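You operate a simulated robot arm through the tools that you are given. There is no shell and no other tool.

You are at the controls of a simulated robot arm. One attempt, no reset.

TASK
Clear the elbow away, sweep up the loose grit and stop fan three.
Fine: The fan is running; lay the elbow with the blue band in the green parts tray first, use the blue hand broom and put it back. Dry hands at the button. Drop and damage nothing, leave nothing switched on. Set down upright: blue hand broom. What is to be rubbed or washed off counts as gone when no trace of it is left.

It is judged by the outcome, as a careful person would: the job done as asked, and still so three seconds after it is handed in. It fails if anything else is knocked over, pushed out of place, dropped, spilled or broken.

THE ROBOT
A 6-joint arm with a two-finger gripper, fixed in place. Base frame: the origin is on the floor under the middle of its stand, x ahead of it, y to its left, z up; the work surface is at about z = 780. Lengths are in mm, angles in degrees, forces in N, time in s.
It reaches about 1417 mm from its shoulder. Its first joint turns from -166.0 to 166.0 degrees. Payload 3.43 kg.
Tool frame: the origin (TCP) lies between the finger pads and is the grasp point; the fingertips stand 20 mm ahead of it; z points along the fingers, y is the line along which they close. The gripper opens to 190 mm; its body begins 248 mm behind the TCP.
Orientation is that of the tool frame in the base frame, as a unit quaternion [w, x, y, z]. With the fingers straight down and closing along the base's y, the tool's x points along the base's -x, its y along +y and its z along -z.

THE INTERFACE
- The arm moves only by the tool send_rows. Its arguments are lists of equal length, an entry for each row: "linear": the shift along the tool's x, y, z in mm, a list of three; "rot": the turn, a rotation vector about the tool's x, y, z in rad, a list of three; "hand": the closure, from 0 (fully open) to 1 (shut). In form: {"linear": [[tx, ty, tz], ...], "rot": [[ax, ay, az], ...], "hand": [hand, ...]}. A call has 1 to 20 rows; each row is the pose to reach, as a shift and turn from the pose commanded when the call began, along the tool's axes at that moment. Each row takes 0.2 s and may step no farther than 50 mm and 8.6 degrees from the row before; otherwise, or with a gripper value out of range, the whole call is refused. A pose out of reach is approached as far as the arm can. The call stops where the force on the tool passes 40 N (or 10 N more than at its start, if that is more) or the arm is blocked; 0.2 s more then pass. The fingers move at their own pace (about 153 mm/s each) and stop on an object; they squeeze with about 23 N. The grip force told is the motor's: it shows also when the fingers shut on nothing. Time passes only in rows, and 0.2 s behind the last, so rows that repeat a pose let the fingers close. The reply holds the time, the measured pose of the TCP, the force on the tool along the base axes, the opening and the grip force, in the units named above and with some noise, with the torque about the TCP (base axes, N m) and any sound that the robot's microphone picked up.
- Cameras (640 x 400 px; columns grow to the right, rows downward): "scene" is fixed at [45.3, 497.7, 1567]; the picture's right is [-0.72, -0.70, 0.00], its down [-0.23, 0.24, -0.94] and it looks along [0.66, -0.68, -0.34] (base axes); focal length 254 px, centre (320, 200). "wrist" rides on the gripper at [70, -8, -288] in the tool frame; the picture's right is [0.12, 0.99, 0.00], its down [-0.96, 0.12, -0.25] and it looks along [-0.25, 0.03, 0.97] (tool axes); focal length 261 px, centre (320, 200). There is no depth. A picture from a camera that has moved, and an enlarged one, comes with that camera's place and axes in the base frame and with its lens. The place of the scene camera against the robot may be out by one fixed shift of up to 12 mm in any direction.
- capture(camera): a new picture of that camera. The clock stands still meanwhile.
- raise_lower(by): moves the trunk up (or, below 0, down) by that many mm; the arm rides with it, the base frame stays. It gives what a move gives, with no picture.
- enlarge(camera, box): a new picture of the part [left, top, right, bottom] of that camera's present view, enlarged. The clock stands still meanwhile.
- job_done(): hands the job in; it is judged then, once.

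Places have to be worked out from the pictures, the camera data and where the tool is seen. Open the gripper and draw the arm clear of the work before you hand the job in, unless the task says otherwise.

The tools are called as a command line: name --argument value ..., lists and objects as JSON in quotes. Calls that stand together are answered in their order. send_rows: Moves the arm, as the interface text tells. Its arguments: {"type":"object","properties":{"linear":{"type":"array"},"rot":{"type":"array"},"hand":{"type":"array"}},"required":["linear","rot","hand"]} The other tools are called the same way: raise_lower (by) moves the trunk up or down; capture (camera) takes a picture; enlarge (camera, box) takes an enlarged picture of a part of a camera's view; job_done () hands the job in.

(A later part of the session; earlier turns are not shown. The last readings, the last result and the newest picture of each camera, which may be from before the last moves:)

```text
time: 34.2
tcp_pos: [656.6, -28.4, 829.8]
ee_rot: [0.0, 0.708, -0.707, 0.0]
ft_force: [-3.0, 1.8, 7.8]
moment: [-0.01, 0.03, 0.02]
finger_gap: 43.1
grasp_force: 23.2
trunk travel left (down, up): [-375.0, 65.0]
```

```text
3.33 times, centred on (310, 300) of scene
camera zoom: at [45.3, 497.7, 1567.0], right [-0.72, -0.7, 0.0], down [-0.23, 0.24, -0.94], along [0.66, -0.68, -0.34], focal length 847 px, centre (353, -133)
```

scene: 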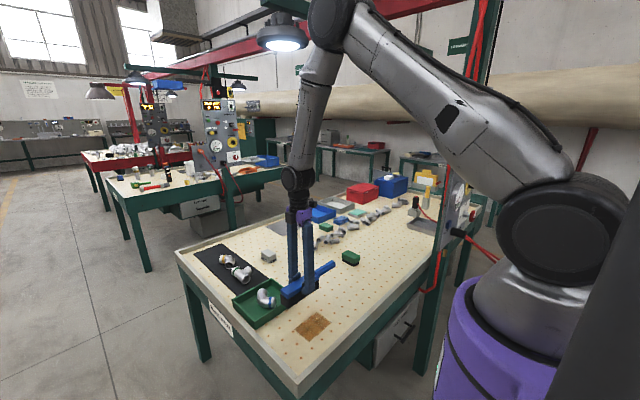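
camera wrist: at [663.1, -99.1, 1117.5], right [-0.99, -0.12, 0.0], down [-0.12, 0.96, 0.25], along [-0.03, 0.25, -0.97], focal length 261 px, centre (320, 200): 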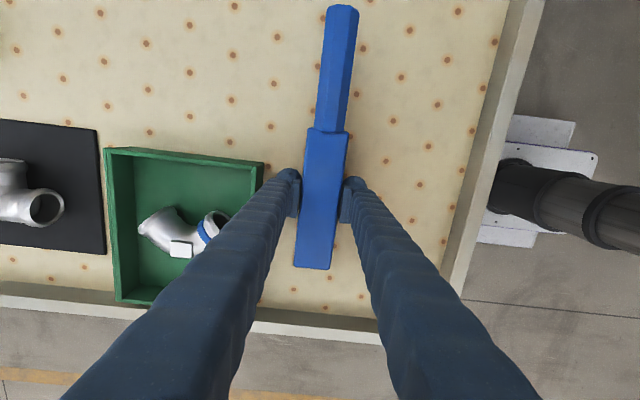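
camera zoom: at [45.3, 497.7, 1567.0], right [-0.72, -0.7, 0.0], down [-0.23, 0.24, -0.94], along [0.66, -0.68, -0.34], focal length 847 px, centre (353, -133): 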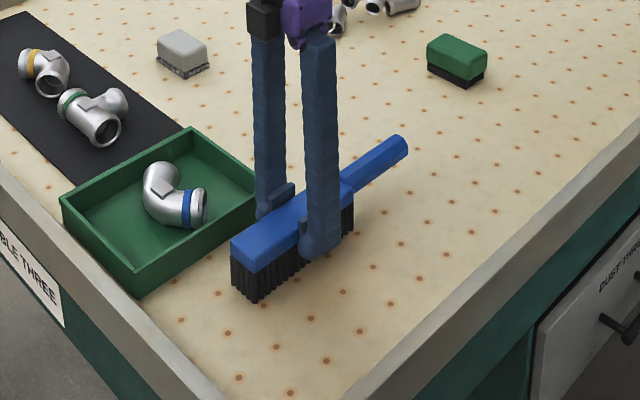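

The patch looks clean already; I make two more full strokes with small sideways offsets so no trace remains at the margins.

send_rows --linear '[[8, 0, 0], [8, 14, 0], [8, 28, 0], [8, 42, 0], [8, 56, 0], [8, 70, 0], [8, 84, 0], [8, 98, 0], [8, 112, 0], [8, 124, 0], [8, 124, 0]]' --rot '[[0, 0, 0], [0, 0, 0], [0, 0, 0], [0, 0, 0], [0, 0, 0], [0, 0, 0], [0, 0, 0], [0, 0, 0], [0, 0, 0], [0, 0, 0], [0, 0, 0]]' --hand '[1, 1, 1, 1, 1, 1, 1, 1, 1, 1, 1]'

send_rows --linear '[[-8, 0, 0], [-16, -14, 0], [-16, -28, 0], [-16, -42, 0], [-16, -56, 0], [-16, -70, 0], [-16, -84, 0], [-16, -98, 0], [-16, -112, 0], [-16, -124, 0], [-8, -124, 0]]' --rot '[[0, 0, 0], [0, 0, 0], [0, 0, 0], [0, 0, 0], [0, 0, 0], [0, 0, 0], [0, 0, 0], [0, 0, 0], [0, 0, 0], [0, 0, 0], [0, 0, 0]]' --hand '[1, 1, 1, 1, 1, 1, 1, 1, 1, 1, 1]'

enlarge --camera "wrist" --box '[330, 100, 490, 330]'

enlarge --camera "scene" --box '[270, 280, 390, 370]'

```text
time: 36.6
tcp_pos: [529.3, -36.3, 831.5]
ee_rot: [0.0, 0.708, -0.707, -0.001]
ft_force: [-0.3, 0.2, -1.9]
moment: [0.02, -0.02, -0.02]
finger_gap: 43.0
grasp_force: 22.7
trunk travel left (down, up): [-375.0, 65.0]
```

```text
time: 39.0
tcp_pos: [654.5, -28.0, 830.0]
ee_rot: [0.0, 0.708, -0.707, -0.001]
ft_force: [0.0, -0.5, -2.4]
moment: [0.02, 0.01, -0.02]
finger_gap: 43.1
grasp_force: 23.1
trunk travel left (down, up): [-375.0, 65.0]
```

```text
1.74 times, centred on (410, 215) of wrist
camera zoom: at [662.3, -99.0, 1117.2], right [-0.99, -0.12, 0.0], down [-0.12, 0.96, 0.25], along [-0.03, 0.25, -0.97], focal length 453 px, centre (164, 174)
```

zoom: 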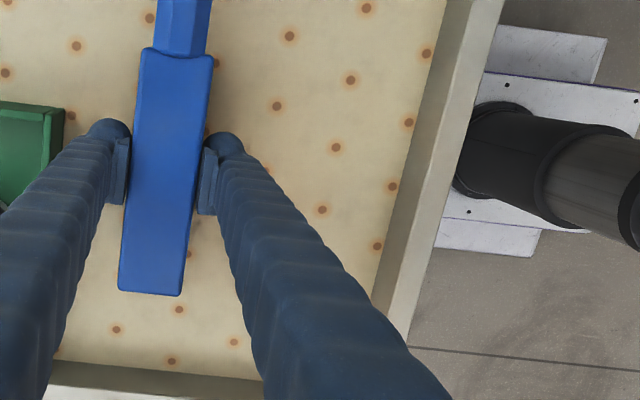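

```text
4.44 times, centred on (330, 325) of scene
camera zoom: at [45.3, 497.7, 1567.0], right [-0.72, -0.7, 0.0], down [-0.23, 0.24, -0.94], along [0.66, -0.68, -0.34], focal length 1130 px, centre (276, -356)
```

zoom: 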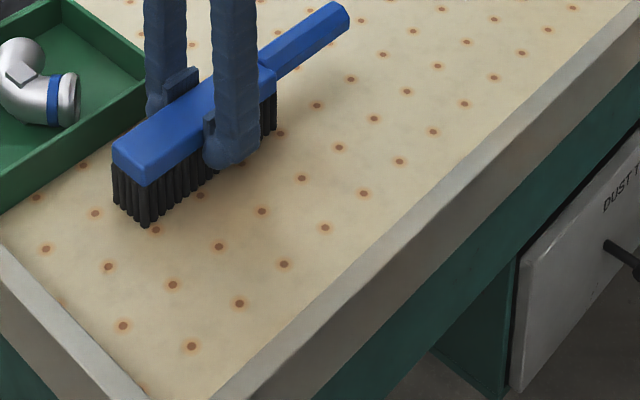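

The board looks clean. I lift the broom and inspect the swept area from a clear viewpoint before putting it away.

send_rows --linear '[[0, 0, -20], [0, 0, -50], [0, 0, -80], [0, 0, -105], [12, -4, -105], [24, -8, -105], [36, -12, -105], [48, -16, -105]]' --rot '[[0, 0, 0], [0, 0, 0], [0, 0, 0], [0, 0, 0], [0, 0, 0], [0, 0, 0], [0, 0, 0], [0, 0, 0]]' --hand '[1, 1, 1, 1, 1, 1, 1, 1]'

enlarge --camera "scene" --box '[260, 280, 380, 370]'

capture --camera "wrist"

enlarge --camera "wrist" --box '[330, 120, 490, 320]'

```text
time: 40.8
tcp_pos: [670.7, -76.7, 935.7]
ee_rot: [0.0, 0.708, -0.706, 0.0]
ft_force: [-0.1, 0.0, -3.0]
moment: [0.08, -0.02, 0.0]
finger_gap: 43.1
grasp_force: 23.1
trunk travel left (down, up): [-375.0, 65.0]
```

```text
4.44 times, centred on (320, 325) of scene
camera zoom: at [45.3, 497.7, 1567.0], right [-0.72, -0.7, 0.0], down [-0.23, 0.24, -0.94], along [0.66, -0.68, -0.34], focal length 1130 px, centre (320, -356)
```

zoom: 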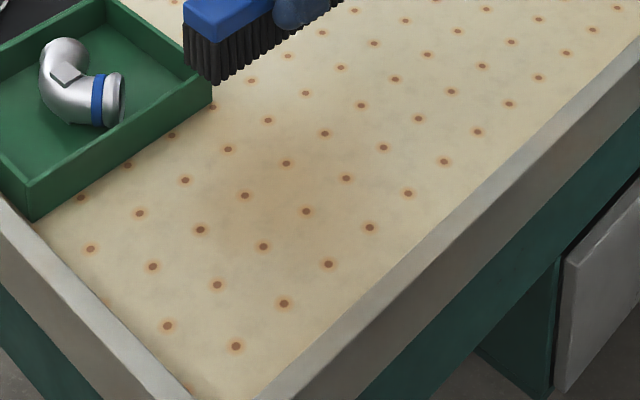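

```text
taken
camera wrist: at [678.4, -147.1, 1224.1], right [-0.99, -0.12, 0.0], down [-0.12, 0.96, 0.25], along [-0.03, 0.25, -0.97], focal length 261 px, centre (320, 200)
```

wrist: 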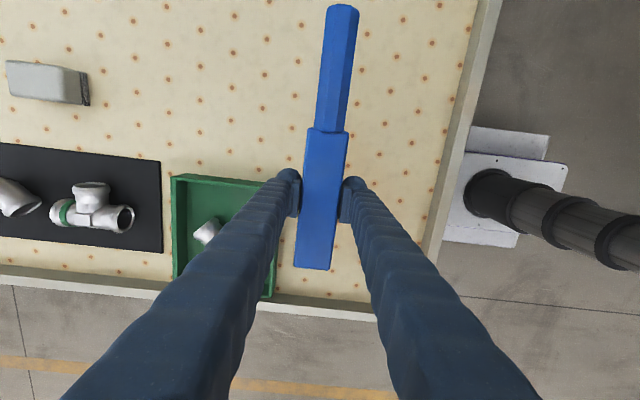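

```text
2.00 times, centred on (410, 220) of wrist
camera zoom: at [678.4, -147.1, 1224.1], right [-0.99, -0.12, 0.0], down [-0.12, 0.96, 0.25], along [-0.03, 0.25, -0.97], focal length 521 px, centre (140, 160)
```

zoom: 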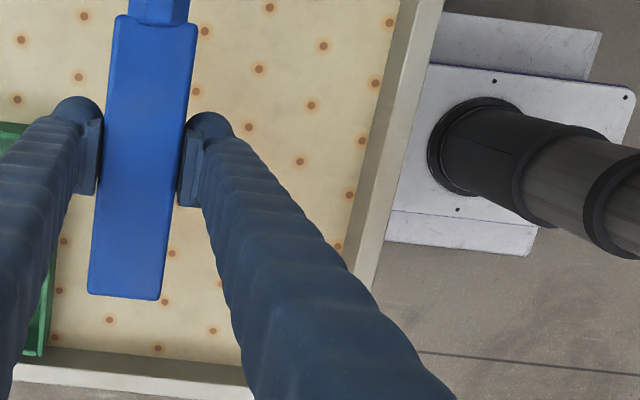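

I zoom harder on the exact place of the patch, since there may be a faint remaining tint.

enlarge --camera "scene" --box '[285, 300, 345, 350]'

enlarge --camera "scene" --box '[230, 240, 390, 360]'

enlarge --camera "wrist" --box '[340, 140, 440, 220]'

```text
8.00 times, centred on (315, 325) of scene
camera zoom: at [45.3, 497.7, 1567.0], right [-0.72, -0.7, 0.0], down [-0.23, 0.24, -0.94], along [0.66, -0.68, -0.34], focal length 2033 px, centre (360, -800)
```

zoom: 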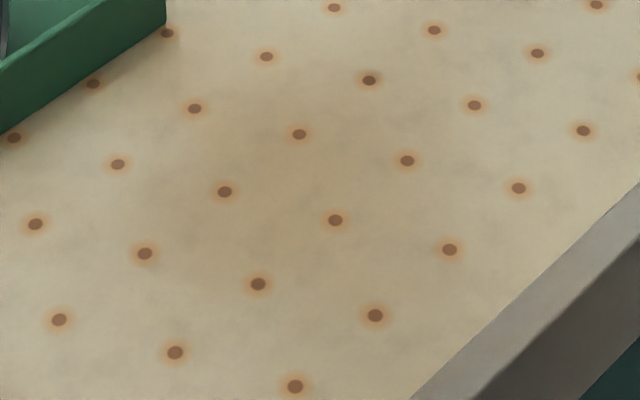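

```text
3.33 times, centred on (310, 300) of scene
camera zoom: at [45.3, 497.7, 1567.0], right [-0.72, -0.7, 0.0], down [-0.23, 0.24, -0.94], along [0.66, -0.68, -0.34], focal length 847 px, centre (353, -133)
```

zoom: 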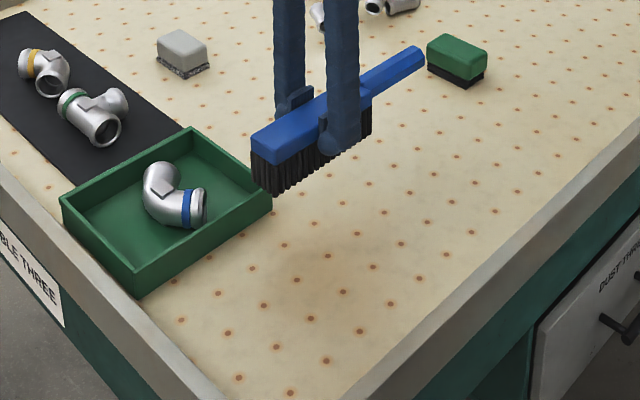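

```text
5.00 times, centred on (390, 180) of wrist
camera zoom: at [678.4, -147.1, 1224.1], right [-0.99, -0.12, 0.0], down [-0.12, 0.96, 0.25], along [-0.03, 0.25, -0.97], focal length 1303 px, centre (-30, 300)
```

zoom: 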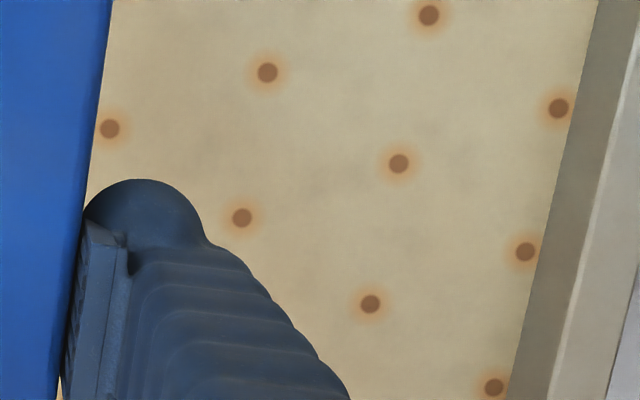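

There is a slight soft tan tone that may be only mottling or the arm's shadow; to be sure I'll do more strokes with renewed pressure. I go back over the start of the patch and lower until it touches.

send_rows --linear '[[-12, 4, 0], [-24, 8, 0], [-36, 12, 0], [-48, 16, 0], [-48, 16, 35], [-48, 16, 70], [-48, 16, 92], [-48, 16, 102], [-48, 16, 105], [-48, 16, 106], [-48, 16, 107], [-48, 16, 108]]' --rot '[[0, 0, 0], [0, 0, 0], [0, 0, 0], [0, 0, 0], [0, 0, 0], [0, 0, 0], [0, 0, 0], [0, 0, 0], [0, 0, 0], [0, 0, 0], [0, 0, 0], [0, 0, 0]]' --hand '[1, 1, 1, 1, 1, 1, 1, 1, 1, 1, 1, 1]'

```text
time: 43.4
tcp_pos: [655.8, -29.1, 826.9]
ee_rot: [-0.001, 0.708, -0.706, 0.0]
ft_force: [3.9, 3.5, 15.6]
moment: [0.11, -0.07, 0.03]
finger_gap: 43.3
grasp_force: 23.4
trunk travel left (down, up): [-375.0, 65.0]
```

Pressure about 17 N. I sweep in and out again, with a slight extra millimetre of press at the near end.

send_rows --linear '[[0, 14, 0], [0, 28, 0], [0, 42, 0], [0, 56, 0.5], [0, 70, 0.5], [0, 84, 1], [0, 98, 1], [0, 112, 1], [0, 126, 1], [-6, 126, 1], [-6, 112, 1], [-6, 98, 1], [-6, 84, 1], [-6, 70, 1], [-6, 56, 1], [-6, 42, 1], [-6, 28, 1], [-6, 14, 1], [-6, 0, 1]]' --rot '[[0, 0, 0], [0, 0, 0], [0, 0, 0], [0, 0, 0], [0, 0, 0], [0, 0, 0], [0, 0, 0], [0, 0, 0], [0, 0, 0], [0, 0, 0], [0, 0, 0], [0, 0, 0], [0, 0, 0], [0, 0, 0], [0, 0, 0], [0, 0, 0], [0, 0, 0], [0, 0, 0], [0, 0, 0]]' --hand '[1, 1, 1, 1, 1, 1, 1, 1, 1, 1, 1, 1, 1, 1, 1, 1, 1, 1, 1]'

send_rows --linear '[[6, 0, 0], [12, 14, 0], [12, 28, 0], [12, 42, 0], [12, 56, 0.5], [12, 70, 0.5], [12, 84, 1], [12, 98, 1], [12, 112, 1], [12, 126, 1], [6, 126, 1], [6, 112, 1], [6, 98, 1], [6, 84, 1], [6, 70, 1], [6, 56, 1], [6, 42, 1], [6, 28, 1], [6, 14, 1], [6, 0, 1]]' --rot '[[0, 0, 0], [0, 0, 0], [0, 0, 0], [0, 0, 0], [0, 0, 0], [0, 0, 0], [0, 0, 0], [0, 0, 0], [0, 0, 0], [0, 0, 0], [0, 0, 0], [0, 0, 0], [0, 0, 0], [0, 0, 0], [0, 0, 0], [0, 0, 0], [0, 0, 0], [0, 0, 0], [0, 0, 0], [0, 0, 0]]' --hand '[1, 1, 1, 1, 1, 1, 1, 1, 1, 1, 1, 1, 1, 1, 1, 1, 1, 1, 1, 1]'

enlarge --camera "scene" --box '[230, 240, 390, 360]'

```text
time: 47.4
tcp_pos: [655.5, -22.7, 825.4]
ee_rot: [0.001, 0.707, -0.707, 0.0]
ft_force: [0.1, 0.5, -1.4]
moment: [0.0, 0.0, -0.03]
finger_gap: 43.2
grasp_force: 22.2
trunk travel left (down, up): [-375.0, 65.0]
```

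```text
time: 51.6
tcp_pos: [654.3, -28.7, 825.5]
ee_rot: [0.0, 0.708, -0.707, -0.001]
ft_force: [0.1, -0.3, -2.3]
moment: [0.04, -0.01, 0.0]
finger_gap: 43.0
grasp_force: 22.9
trunk travel left (down, up): [-375.0, 65.0]
```

```text
3.33 times, centred on (310, 300) of scene
camera zoom: at [45.3, 497.7, 1567.0], right [-0.72, -0.7, 0.0], down [-0.23, 0.24, -0.94], along [0.66, -0.68, -0.34], focal length 847 px, centre (353, -133)
```

zoom: 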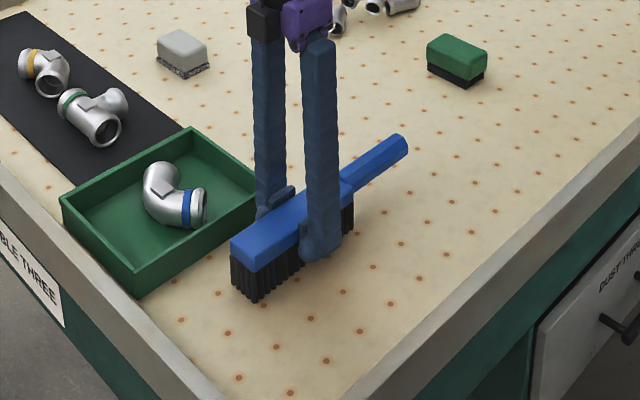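

The board between broom and lip looks clean. I lift and carry the broom back the same way, turning it back 180° to stand above its original place.

send_rows --linear '[[0, 0, -15], [0, 0, -40], [0, 0, -75], [0, 0, -110], [0, 0, -110]]' --rot '[[0, 0, 0], [0, 0, 0], [0, 0, 0], [0, 0, 0], [0, 0, 0]]' --hand '[1, 1, 1, 1, 1]'

send_rows --linear '[[12, -4, 0], [24, -8, 0], [36, -12, 0], [48, -16, 0], [60, -20, 0], [72, -25, 0], [84, -30, 0], [95, -34, 0], [106, -38, 0], [117, -42, 0], [128, -46, 0]]' --rot '[[0, 0, 0.1428], [0, 0, 0.2856], [0, 0, 0.4284], [0, 0, 0.5712], [0, 0, 0.714], [0, 0, 0.8568], [0, 0, 0.9996], [0, 0, 1.1424], [0, 0, 1.2852], [0, 0, 1.428], [0, 0, 1.5708]]' --hand '[1, 1, 1, 1, 1, 1, 1, 1, 1, 1, 1]'

send_rows --linear '[[-5, -12, 0], [-9, -24, 0], [-14, -36, 0], [-18, -48, 0], [-23, -60, 0], [-27, -72, 0], [-32, -84, 0], [-36, -96, 0], [-41, -108, 0], [-45, -119, 0], [-49, -130, 0]]' --rot '[[0, 0, 0.1428], [0, 0, 0.2856], [0, 0, 0.4284], [0, 0, 0.5712], [0, 0, 0.714], [0, 0, 0.8568], [0, 0, 0.9996], [0, 0, 1.1424], [0, 0, 1.2852], [0, 0, 1.428], [0, 0, 1.5708]]' --hand '[1, 1, 1, 1, 1, 1, 1, 1, 1, 1, 1]'

capture --camera "wrist"

enlarge --camera "scene" --box '[270, 290, 366, 350]'

capture --camera "scene"

```text
time: 52.8
tcp_pos: [655.3, -28.1, 937.7]
ee_rot: [0.001, 0.708, -0.707, -0.001]
ft_force: [0.7, -0.7, -1.9]
moment: [-0.01, 0.03, -0.01]
finger_gap: 43.0
grasp_force: 23.4
trunk travel left (down, up): [-375.0, 65.0]
```

```text
time: 55.2
tcp_pos: [701.6, -158.1, 937.5]
ee_rot: [0.0, -0.001, 1.0, 0.0]
ft_force: [-0.4, 0.2, -2.9]
moment: [0.0, -0.02, -0.01]
finger_gap: 43.2
grasp_force: 23.2
trunk travel left (down, up): [-375.0, 65.0]
```

```text
time: 57.6
tcp_pos: [748.9, -287.5, 933.6]
ee_rot: [0.001, 0.708, 0.707, 0.0]
ft_force: [-1.5, -0.3, -2.6]
moment: [-0.02, -0.02, 0.0]
finger_gap: 42.8
grasp_force: 23.0
trunk travel left (down, up): [-375.0, 65.0]
```

```text
taken
camera wrist: at [741.3, -216.6, 1222.4], right [0.99, 0.12, 0.0], down [0.11, -0.96, 0.25], along [0.03, -0.25, -0.97], focal length 261 px, centre (320, 200)
```

wrist: 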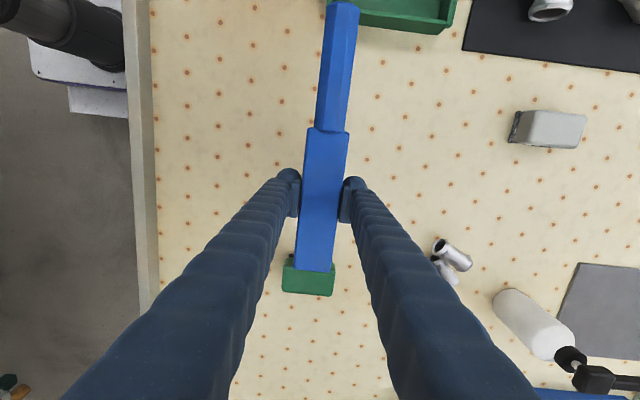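

```text
6.67 times, centred on (318, 320) of scene
camera zoom: at [45.3, 497.7, 1567.0], right [-0.72, -0.7, 0.0], down [-0.23, 0.24, -0.94], along [0.66, -0.68, -0.34], focal length 1694 px, centre (333, -600)
```

zoom: 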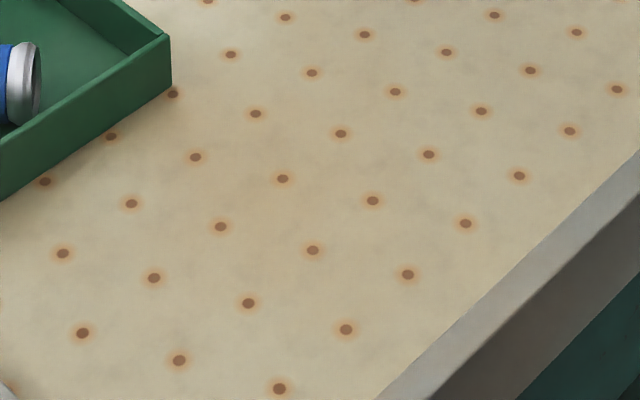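

```text
taken
```

scene: 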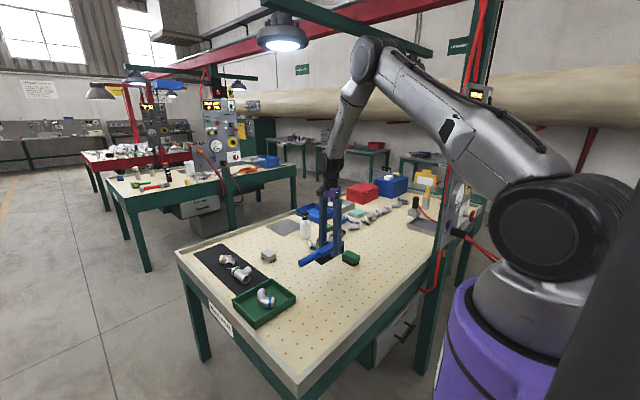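

The swept area is clean with the arm's shadow gone. Now I lower the broom over its original spot, stopping just above the expected touch height.

send_rows --linear '[[0, 0, 35], [0, 0, 65], [0, 0, 85], [0, 0, 97], [0, 0, 102], [0, 0, 104], [0, 0, 105]]' --rot '[[0, 0, 0], [0, 0, 0], [0, 0, 0], [0, 0, 0], [0, 0, 0], [0, 0, 0], [0, 0, 0]]' --hand '[1, 1, 1, 1, 1, 1, 1]'

enlarge --camera "scene" --box '[290, 220, 370, 300]'

capture --camera "wrist"

```text
time: 59.2
tcp_pos: [750.8, -287.5, 828.5]
ee_rot: [-0.001, 0.707, 0.707, 0.0]
ft_force: [-0.4, 0.3, -2.7]
moment: [0.01, -0.05, -0.01]
finger_gap: 43.2
grasp_force: 22.8
trunk travel left (down, up): [-375.0, 65.0]
```

```text
5.00 times, centred on (330, 260) of scene
camera zoom: at [45.3, 497.7, 1567.0], right [-0.72, -0.7, 0.0], down [-0.23, 0.24, -0.94], along [0.66, -0.68, -0.34], focal length 1271 px, centre (270, -100)
```

zoom: 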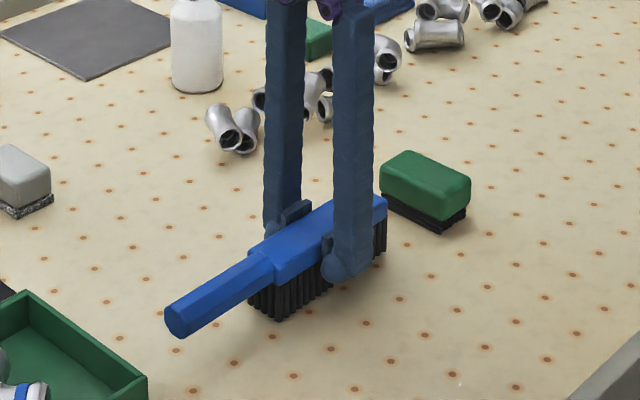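

```text
taken
camera wrist: at [741.6, -216.8, 1116.8], right [0.99, 0.12, 0.0], down [0.12, -0.96, 0.25], along [0.03, -0.25, -0.97], focal length 261 px, centre (320, 200)
```

wrist: 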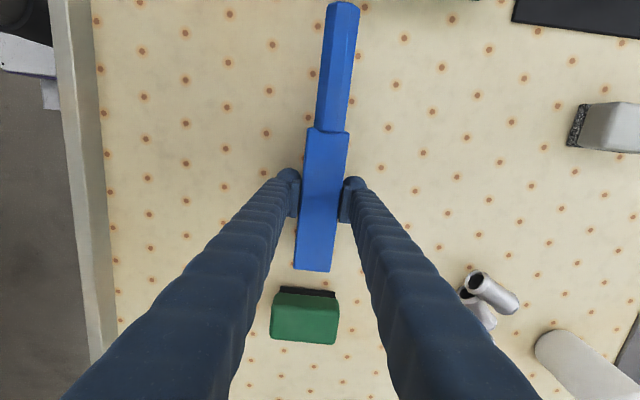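

It hovers about 4 mm above its old spot, aligned as before. I lower in 1 mm rows to touch.

send_rows --linear '[[0, 0, 1], [0, 0, 2], [0, 0, 3], [0, 0, 4], [0, 0, 4]]' --rot '[[0, 0, 0], [0, 0, 0], [0, 0, 0], [0, 0, 0], [0, 0, 0]]' --hand '[1, 1, 1, 1, 1]'

```text
time: 60.4
tcp_pos: [750.5, -285.7, 826.0]
ee_rot: [0.0, 0.707, 0.707, 0.0]
ft_force: [0.8, 0.7, -2.1]
moment: [-0.03, -0.01, -0.02]
finger_gap: 43.3
grasp_force: 23.0
trunk travel left (down, up): [-375.0, 65.0]
```

Still hanging (-2.1 N). I continue in 0.5 mm steps.

send_rows --linear '[[0, 0, 0.5], [0, 0, 1], [0, 0, 1.5], [0, 0, 2], [0, 0, 2]]' --rot '[[0, 0, 0], [0, 0, 0], [0, 0, 0], [0, 0, 0], [0, 0, 0]]' --hand '[1, 1, 1, 1, 1]'

```text
time: 61.6
tcp_pos: [749.7, -287.2, 825.2]
ee_rot: [-0.001, 0.706, 0.708, 0.0]
ft_force: [-0.5, 0.3, -2.6]
moment: [-0.02, 0.01, -0.02]
finger_gap: 43.3
grasp_force: 23.5
trunk travel left (down, up): [-375.0, 65.0]
```

enlarge --camera "scene" --box '[290, 240, 370, 300]'

send_rows --linear '[[0, 0, 0.5], [0, 0, 1], [0, 0, 1.5], [0, 0, 1.5]]' --rot '[[0, 0, 0], [0, 0, 0], [0, 0, 0], [0, 0, 0]]' --hand '[1, 1, 1, 1]'

```text
6.67 times, centred on (330, 270) of scene
camera zoom: at [45.3, 497.7, 1567.0], right [-0.72, -0.7, 0.0], down [-0.23, 0.24, -0.94], along [0.66, -0.68, -0.34], focal length 1694 px, centre (253, -267)
```

zoom: 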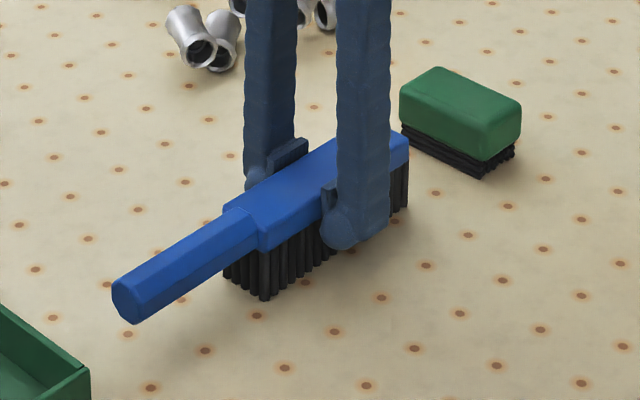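

```text
time: 62.6
tcp_pos: [751.3, -287.4, 824.1]
ee_rot: [0.0, 0.706, 0.708, 0.0]
ft_force: [1.8, -2.9, 15.5]
moment: [-0.04, -0.03, -0.01]
finger_gap: 43.2
grasp_force: 23.1
trunk travel left (down, up): [-375.0, 65.0]
```

Touch-down: +15.5 N. I relieve half a millimetre, then open the fingers and rise straight up.

send_rows --linear '[[0, 0, -0.7], [0, 0, -0.7], [0, 0, -0.7], [0, 0, -0.7], [0, 0, -0.7]]' --rot '[[0, 0, 0], [0, 0, 0], [0, 0, 0], [0, 0, 0], [0, 0, 0]]' --hand '[1, 0.7, 0.55, 0.45, 0.45]'

send_rows --linear '[[0, 0, -10], [0, 0, -30], [0, 0, -70], [0, 0, -115], [0, 0, -160], [0, 0, -205]]' --rot '[[0, 0, 0], [0, 0, 0], [0, 0, 0], [0, 0, 0], [0, 0, 0], [0, 0, 0]]' --hand '[0.45, 0.45, 0.45, 0.45, 0.45, 0.45]'

enlarge --camera "scene" --box '[290, 240, 370, 300]'

capture --camera "wrist"

capture --camera "scene"

```text
time: 63.8
tcp_pos: [749.9, -286.5, 822.6]
ee_rot: [-0.001, 0.706, 0.708, -0.001]
ft_force: [0.0, 0.2, -0.3]
moment: [-0.01, 0.05, 0.04]
finger_gap: 104.5
grasp_force: 0.0
trunk travel left (down, up): [-375.0, 65.0]
```

```text
time: 65.2
tcp_pos: [747.9, -284.4, 1027.4]
ee_rot: [0.0, 0.706, 0.708, 0.0]
ft_force: [0.4, 0.3, -0.1]
moment: [-0.06, -0.08, -0.01]
finger_gap: 104.4
grasp_force: 0.0
trunk travel left (down, up): [-375.0, 65.0]
```

```text
6.67 times, centred on (330, 270) of scene
camera zoom: at [45.3, 497.7, 1567.0], right [-0.72, -0.7, 0.0], down [-0.23, 0.24, -0.94], along [0.66, -0.68, -0.34], focal length 1694 px, centre (253, -267)
```

zoom: 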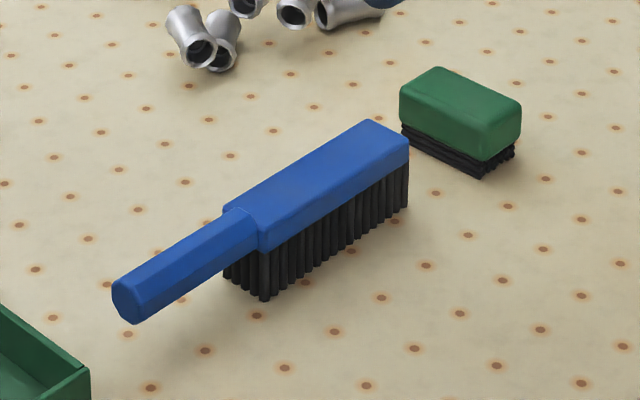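

```text
taken
camera wrist: at [738.7, -215.0, 1315.4], right [0.99, 0.12, 0.0], down [0.12, -0.96, 0.25], along [0.03, -0.25, -0.97], focal length 261 px, centre (320, 200)
```

wrist: 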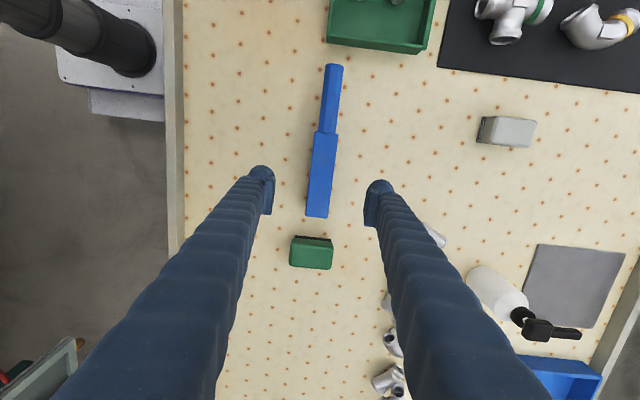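

```text
taken
```

scene: 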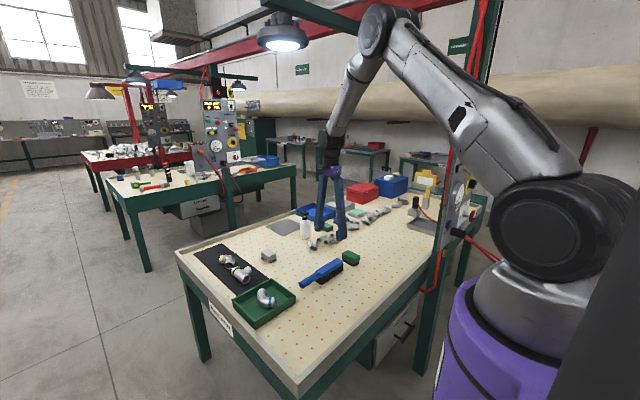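

The broom stands upright on its original spot. Now the fan control panel: I enlarge it to read the labels and locate the STOP button.

enlarge --camera "scene" --box '[440, 80, 500, 140]'

enlarge --camera "scene" --box '[430, 130, 510, 250]'

enlarge --camera "scene" --box '[190, 80, 260, 180]'

```text
6.67 times, centred on (470, 110) of scene
camera zoom: at [45.3, 497.7, 1567.0], right [-0.72, -0.7, 0.0], down [-0.23, 0.24, -0.94], along [0.66, -0.68, -0.34], focal length 1694 px, centre (-680, 800)
```

zoom: 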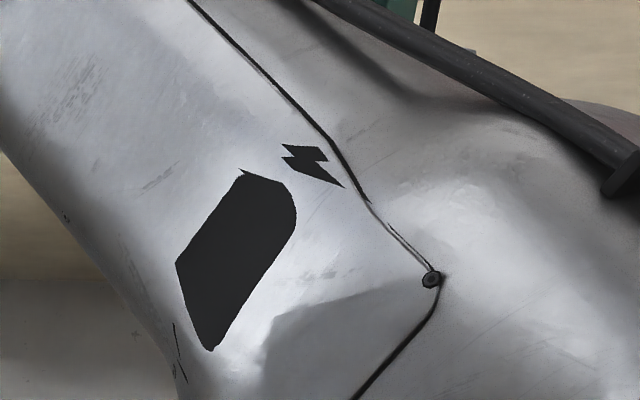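

```text
3.33 times, centred on (470, 190) of scene
camera zoom: at [45.3, 497.7, 1567.0], right [-0.72, -0.7, 0.0], down [-0.23, 0.24, -0.94], along [0.66, -0.68, -0.34], focal length 847 px, centre (-180, 233)
```

zoom: 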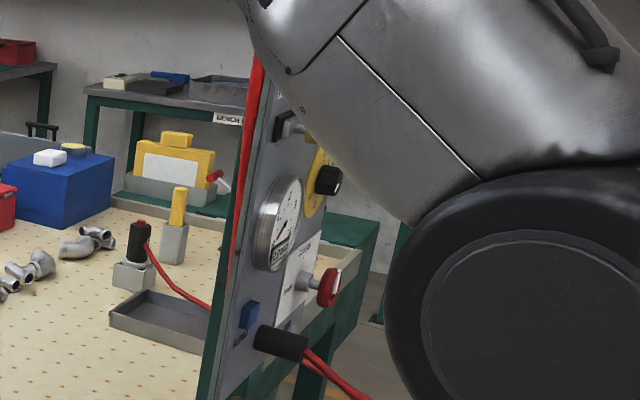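

```text
4.00 times, centred on (225, 130) of scene
camera zoom: at [45.3, 497.7, 1567.0], right [-0.72, -0.7, 0.0], down [-0.23, 0.24, -0.94], along [0.66, -0.68, -0.34], focal length 1016 px, centre (700, 480)
```

zoom: 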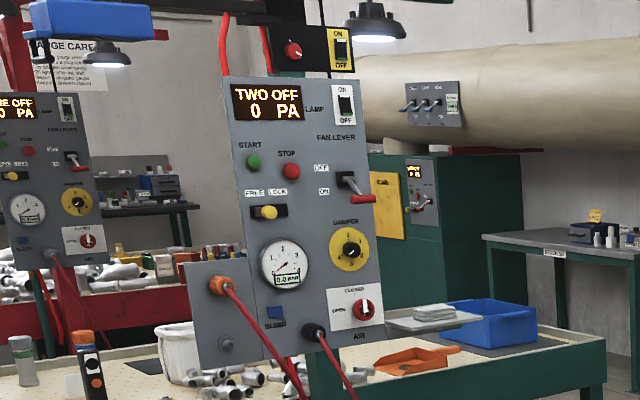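

The broom is in place. The STOP button (red, beside green START) is on table three's panel near (330, -650, ~1440), facing roughly -x. I first retract the arm upward and inward, clear of post and table.

send_rows --linear '[[13, -33, -30], [26, -66, -60], [39, -98, -90], [52, -131, -120], [65, -164, -150], [78, -197, -180], [91, -230, -210], [104, -262, -240], [117, -295, -270], [134, -328, -300]]' --rot '[[0, 0, 0], [0, 0, 0], [0, 0, 0], [0, 0, 0], [0, 0, 0], [0, 0, 0], [0, 0, 0], [0, 0, 0], [0, 0, 0], [0, 0, 0]]' --hand '[0.45, 0.45, 0.45, 0.45, 0.45, 0.45, 0.45, 0.45, 0.45, 0.45]'

capture --camera "scene"

capture --camera "wrist"

enlarge --camera "scene" --box '[420, 70, 520, 250]'

```text
time: 67.4
tcp_pos: [418.7, -152.2, 1329.0]
ee_rot: [0.001, 0.706, 0.708, 0.001]
ft_force: [-1.4, 0.4, 0.0]
moment: [-0.06, -0.14, -0.01]
finger_gap: 104.5
grasp_force: 0.0
trunk travel left (down, up): [-375.0, 65.0]
```

```text
taken
```

scene: 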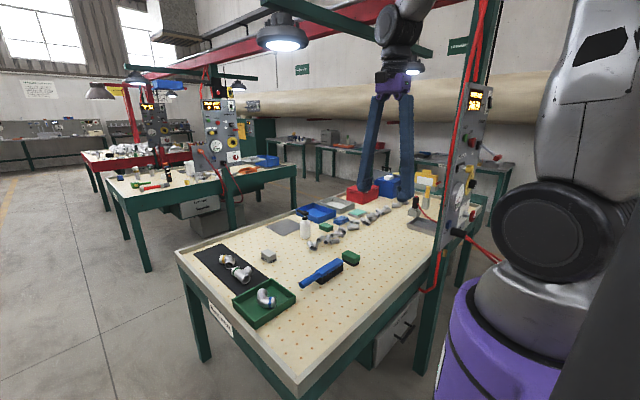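

```text
taken
camera wrist: at [409.1, -81.8, 1616.9], right [0.99, 0.12, 0.0], down [0.12, -0.96, 0.25], along [0.03, -0.25, -0.97], focal length 261 px, centre (320, 200)
```

wrist: 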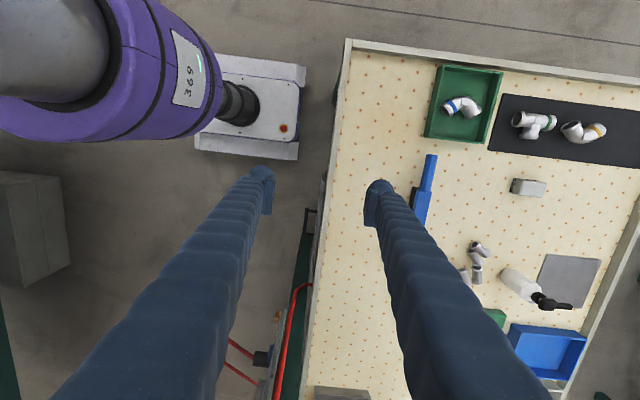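

```text
2.22 times, centred on (470, 160) of scene
camera zoom: at [45.3, 497.7, 1567.0], right [-0.72, -0.7, 0.0], down [-0.23, 0.24, -0.94], along [0.66, -0.68, -0.34], focal length 565 px, centre (-13, 289)
```

zoom: 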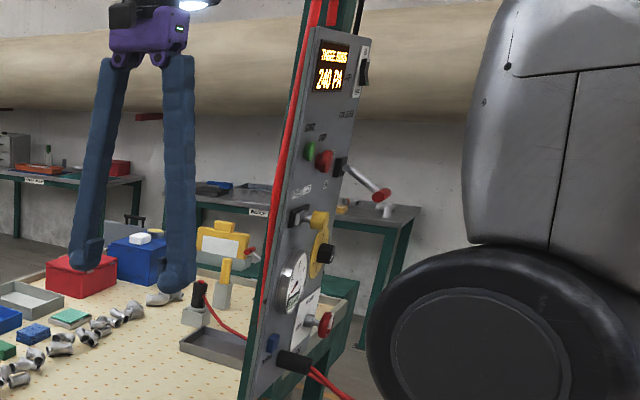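

The panel edge shows at the bottom of the wrist picture. I enlarge it to fix the panel's plane.

enlarge --camera "wrist" --box '[220, 280, 348, 400]'

enlarge --camera "scene" --box '[445, 75, 505, 165]'

enlarge --camera "scene" --box '[435, 155, 495, 245]'

```text
3.33 times, centred on (284, 340) of wrist
camera zoom: at [409.1, -81.8, 1616.9], right [0.99, 0.12, 0.0], down [0.12, -0.96, 0.25], along [0.03, -0.25, -0.97], focal length 869 px, centre (440, -267)
```

zoom: 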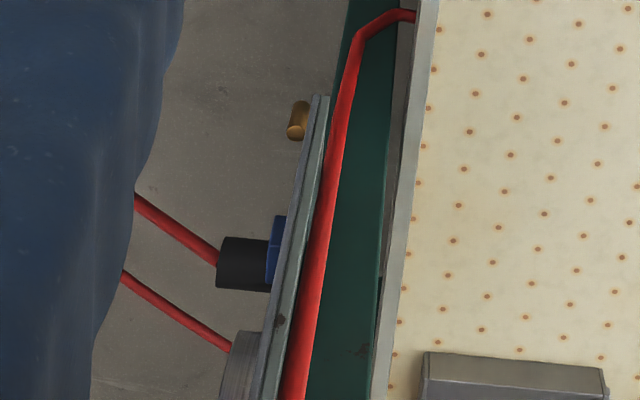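

```text
4.44 times, centred on (475, 120) of scene
camera zoom: at [45.3, 497.7, 1567.0], right [-0.72, -0.7, 0.0], down [-0.23, 0.24, -0.94], along [0.66, -0.68, -0.34], focal length 1130 px, centre (-369, 556)
```

zoom: 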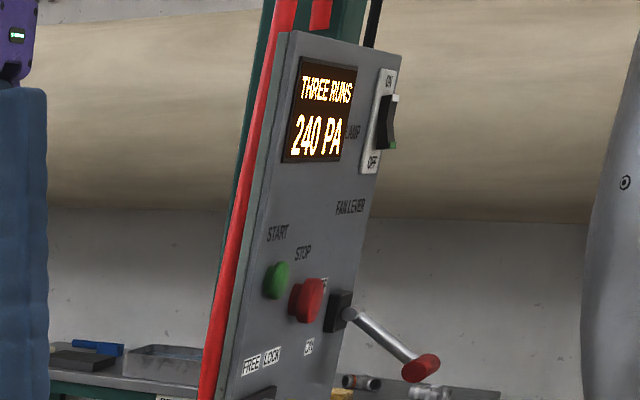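

```text
4.44 times, centred on (465, 200) of scene
camera zoom: at [45.3, 497.7, 1567.0], right [-0.72, -0.7, 0.0], down [-0.23, 0.24, -0.94], along [0.66, -0.68, -0.34], focal length 1130 px, centre (-324, 200)
```

zoom: 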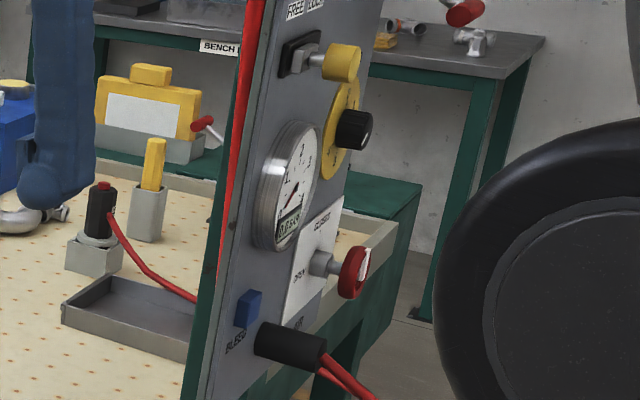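

The panel face lies near x≈345–360 facing -x, display reads "THREE RUNS 240 PA"; I need a frontal look to place the STOP button. I swing the hand, still pointing down, into the aisle in front of the panel, staying well clear.

send_rows --linear '[[-33, -27, -17], [-66, -54, -34], [-98, -80, -51], [-131, -107, -68], [-164, -134, -86], [-197, -161, -103], [-230, -188, -120], [-262, -214, -137], [-295, -241, -154], [-328, -268, -171]]' --rot '[[0, 0, 0], [0, 0, 0], [0, 0, 0], [0, 0, 0], [0, 0, 0], [0, 0, 0], [0, 0, 0], [0, 0, 0], [0, 0, 0], [0, 0, 0]]' --hand '[0.3, 0, 0, 0, 0, 0, 0, 0, 0, 0]'

capture --camera "scene"

capture --camera "wrist"

```text
time: 69.6
tcp_pos: [152.3, -485.8, 1501.2]
ee_rot: [-0.001, 0.706, 0.708, 0.001]
ft_force: [0.1, -0.1, 0.2]
moment: [0.16, 0.0, -0.02]
finger_gap: 190.1
grasp_force: 0.1
trunk travel left (down, up): [-375.0, 65.0]
```

```text
taken
```

scene: 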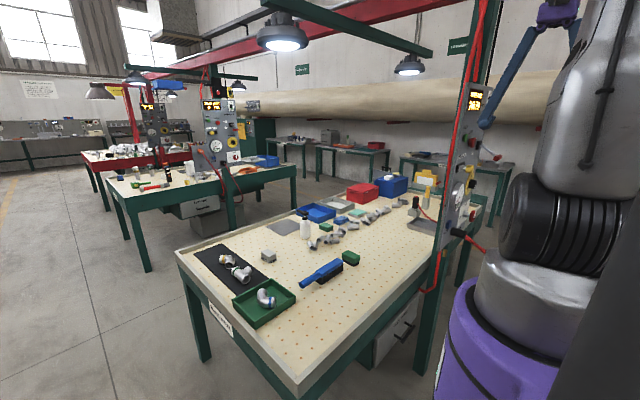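

```text
taken
camera wrist: at [143.9, -415.7, 1790.1], right [0.99, 0.12, 0.0], down [0.12, -0.96, 0.25], along [0.03, -0.24, -0.97], focal length 261 px, centre (320, 200)
```

wrist: 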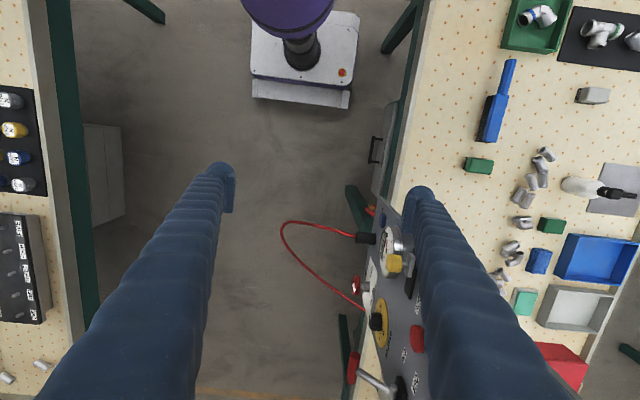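

Now the panel is visible from above; the red STOP cap triangulates to about (340, -717, 1437). I enlarge for detail and the panel's orientation.

enlarge --camera "wrist" --box '[330, 210, 490, 400]'

enlarge --camera "scene" --box '[440, 75, 520, 165]'

```text
2.11 times, centred on (410, 305) of wrist
camera zoom: at [143.9, -415.7, 1790.1], right [0.99, 0.12, 0.0], down [0.12, -0.96, 0.25], along [0.03, -0.24, -0.97], focal length 549 px, centre (130, -21)
```

zoom: 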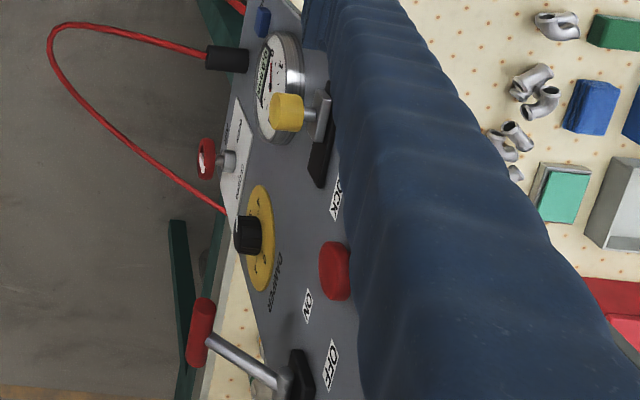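

```text
4.44 times, centred on (480, 120) of scene
camera zoom: at [45.3, 497.7, 1567.0], right [-0.72, -0.7, 0.0], down [-0.23, 0.24, -0.94], along [0.66, -0.68, -0.34], focal length 1130 px, centre (-391, 556)
```

zoom: 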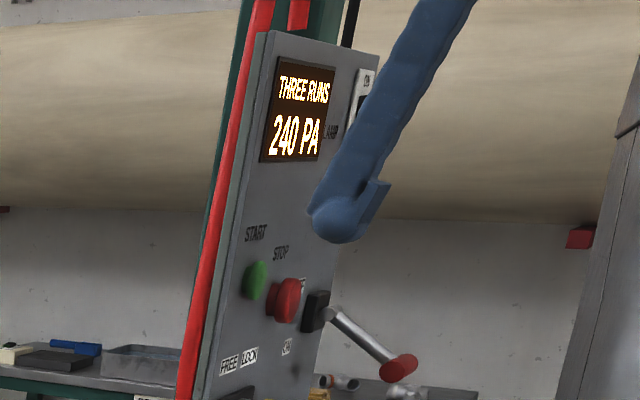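

The lock slider stands at FREE and the lever sits beside the button; the STOP cap is about (340, -720, 1437). I now pitch the hand forward (fingers toward +x) at a safe distance for a frontal view.

send_rows --linear '[[-17, -4, 2], [-34, -7, 5], [-51, -11, 7], [-68, -14, 9], [-86, -18, 12], [-103, -21, 14], [-120, -25, 16], [-137, -28, 19], [-154, -32, 21]]' --rot '[[-0.1357, 0, 0], [-0.2714, 0, 0], [-0.4072, 0, 0], [-0.543, 0, 0], [-0.6786, 0, 0], [-0.8143, 0, 0], [-0.95, 0, 0], [-1.0857, 0, 0], [-1.2215, 0, 0]]' --hand '[0, 0, 0, 0, 0, 0, 0, 0, 0]'

capture --camera "wrist"

capture --camera "scene"

```text
time: 71.6
tcp_pos: [118.7, -637.0, 1478.2]
ee_rot: [0.407, 0.579, 0.578, 0.406]
ft_force: [-0.1, -0.2, -0.3]
moment: [0.03, -0.12, 0.07]
finger_gap: 190.1
grasp_force: 0.2
trunk travel left (down, up): [-375.0, 65.0]
```

```text
taken
camera wrist: at [-154.9, -566.4, 1568.7], right [0.34, 0.12, 0.93], down [-0.19, -0.96, 0.19], along [0.92, -0.24, -0.3], focal length 261 px, centre (320, 200)
```

wrist: 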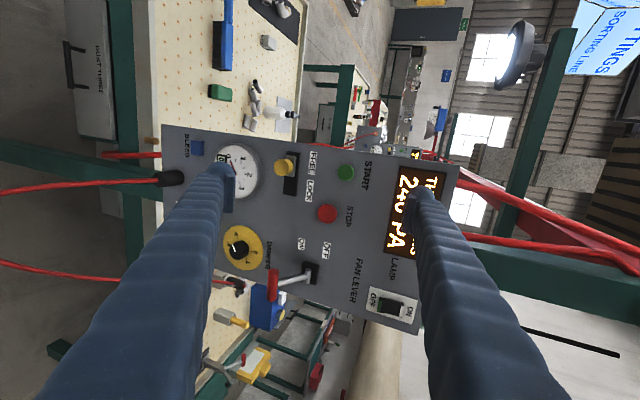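

```text
taken
```

scene: 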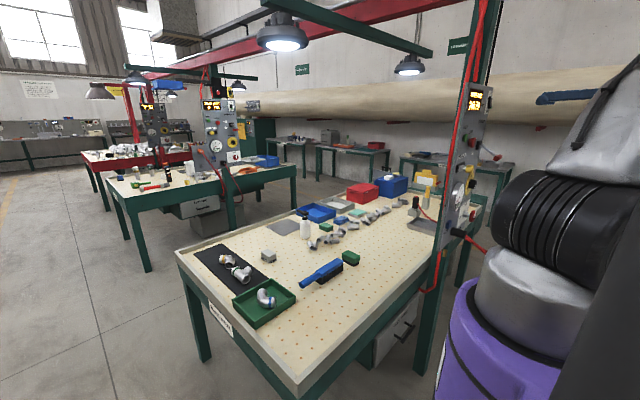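

A good frontal view: STOP (red) at pixel (327,213), START (green) beside it. I enlarge to measure these precisely.

enlarge --camera "wrist" --box '[230, 130, 430, 330]'

enlarge --camera "wrist" --box '[296, 150, 376, 250]'

```text
2.00 times, centred on (330, 230) of wrist
camera zoom: at [-154.9, -566.4, 1568.7], right [0.34, 0.12, 0.93], down [-0.19, -0.96, 0.19], along [0.92, -0.24, -0.3], focal length 521 px, centre (300, 140)
```

zoom: 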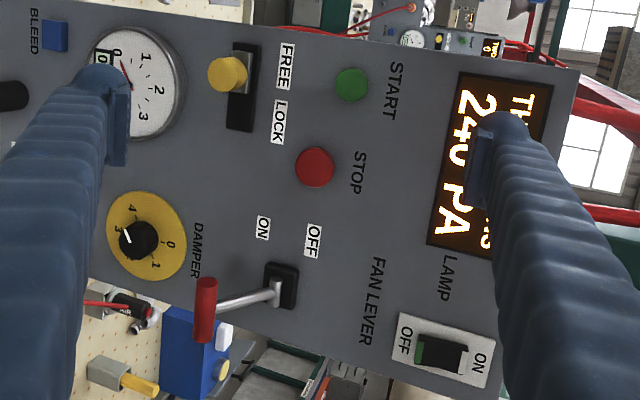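

```text
4.00 times, centred on (336, 200) of wrist
camera zoom: at [-154.9, -566.4, 1568.7], right [0.34, 0.12, 0.93], down [-0.19, -0.96, 0.19], along [0.92, -0.24, -0.3], focal length 1043 px, centre (256, 200)
```

zoom: 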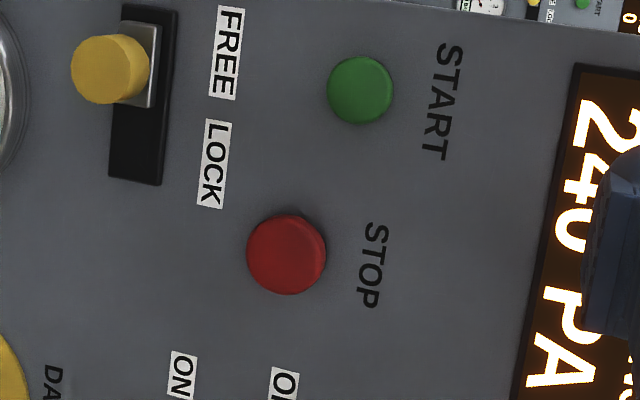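

Triangulating from two views gives: panel plane x≈360 (normal -x), STOP cap centre ≈ (337, -726, 1427), about 42 mm wide, lever handle well away at (270, -883, 1350). I close the fingers and move to about 60 mm in front of STOP with the hand level.

send_rows --linear '[[0, 0, 0], [0, 0, 0], [0, 0, 0], [0, 0, 0], [-18, 0, 29], [-36, 0, 59], [-54, 0, 88], [-72, -0.5, 118], [-89, -0.7, 147], [-89, -0.7, 147]]' --rot '[[0, 0, 0], [0, 0, 0], [0, 0, 0], [0, 0, 0], [-0.07, 0, 0], [-0.14, 0, 0], [-0.21, 0, 0], [-0.28, 0, 0], [-0.349, 0, 0], [-0.349, 0, 0]]' --hand '[1, 1, 1, 1, 1, 1, 1, 1, 1, 1]'

capture --camera "wrist"

enlarge --camera "scene" --box '[440, 75, 560, 195]'

```text
time: 73.8
tcp_pos: [258.5, -724.6, 1428.1]
ee_rot: [0.501, 0.499, 0.499, 0.5]
ft_force: [-0.9, -0.3, -0.9]
moment: [-0.01, -0.02, 0.05]
finger_gap: 0.1
grasp_force: 22.9
trunk travel left (down, up): [-375.0, 65.0]
```

```text
taken
camera wrist: at [-29.7, -654.4, 1420.0], right [0.0, 0.12, 0.99], down [-0.25, -0.96, 0.12], along [0.97, -0.25, 0.03], focal length 261 px, centre (320, 200)
```

wrist: 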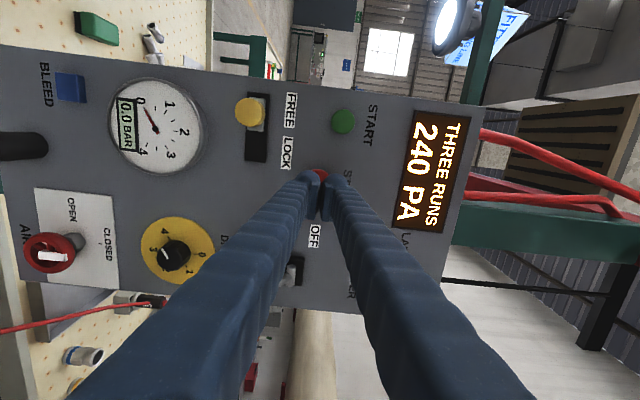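

```text
3.33 times, centred on (500, 135) of scene
camera zoom: at [45.3, 497.7, 1567.0], right [-0.72, -0.7, 0.0], down [-0.23, 0.24, -0.94], along [0.66, -0.68, -0.34], focal length 847 px, centre (-280, 417)
```

zoom: 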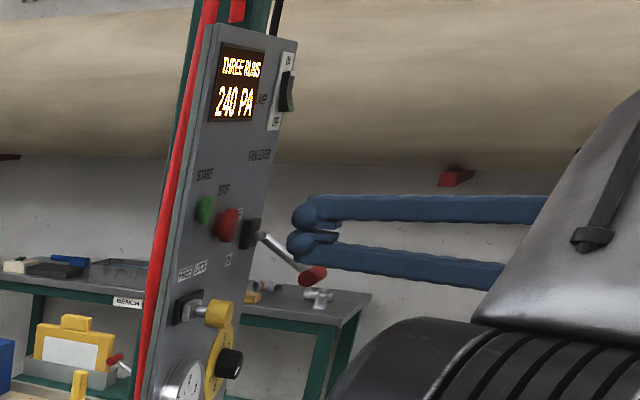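

The closed fingertips are two rounded ends spaced about ±18 mm around the axis. I zoom in to see exactly how the STOP cap lies relative to them.

enlarge --camera "wrist" --box '[270, 90, 390, 230]'

enlarge --camera "scene" --box '[455, 115, 515, 175]'

```text
2.86 times, centred on (330, 160) of wrist
camera zoom: at [-29.7, -654.4, 1420.0], right [0.0, 0.12, 0.99], down [-0.25, -0.96, 0.12], along [0.97, -0.25, 0.03], focal length 745 px, centre (291, 314)
```

zoom: 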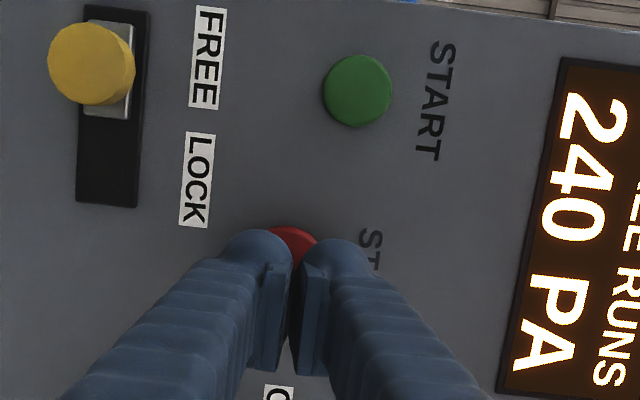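

```text
6.67 times, centred on (485, 145) of scene
camera zoom: at [45.3, 497.7, 1567.0], right [-0.72, -0.7, 0.0], down [-0.23, 0.24, -0.94], along [0.66, -0.68, -0.34], focal length 1694 px, centre (-780, 567)
```

zoom: 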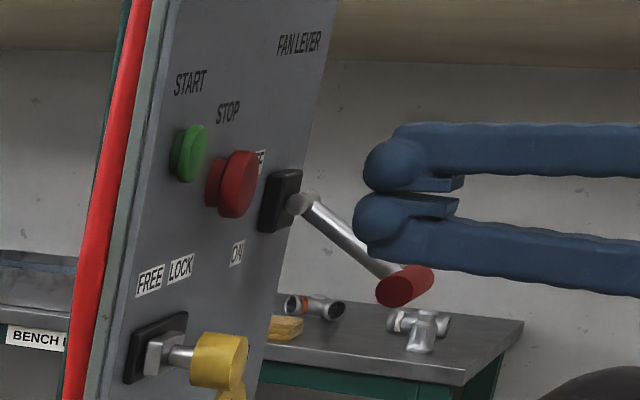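

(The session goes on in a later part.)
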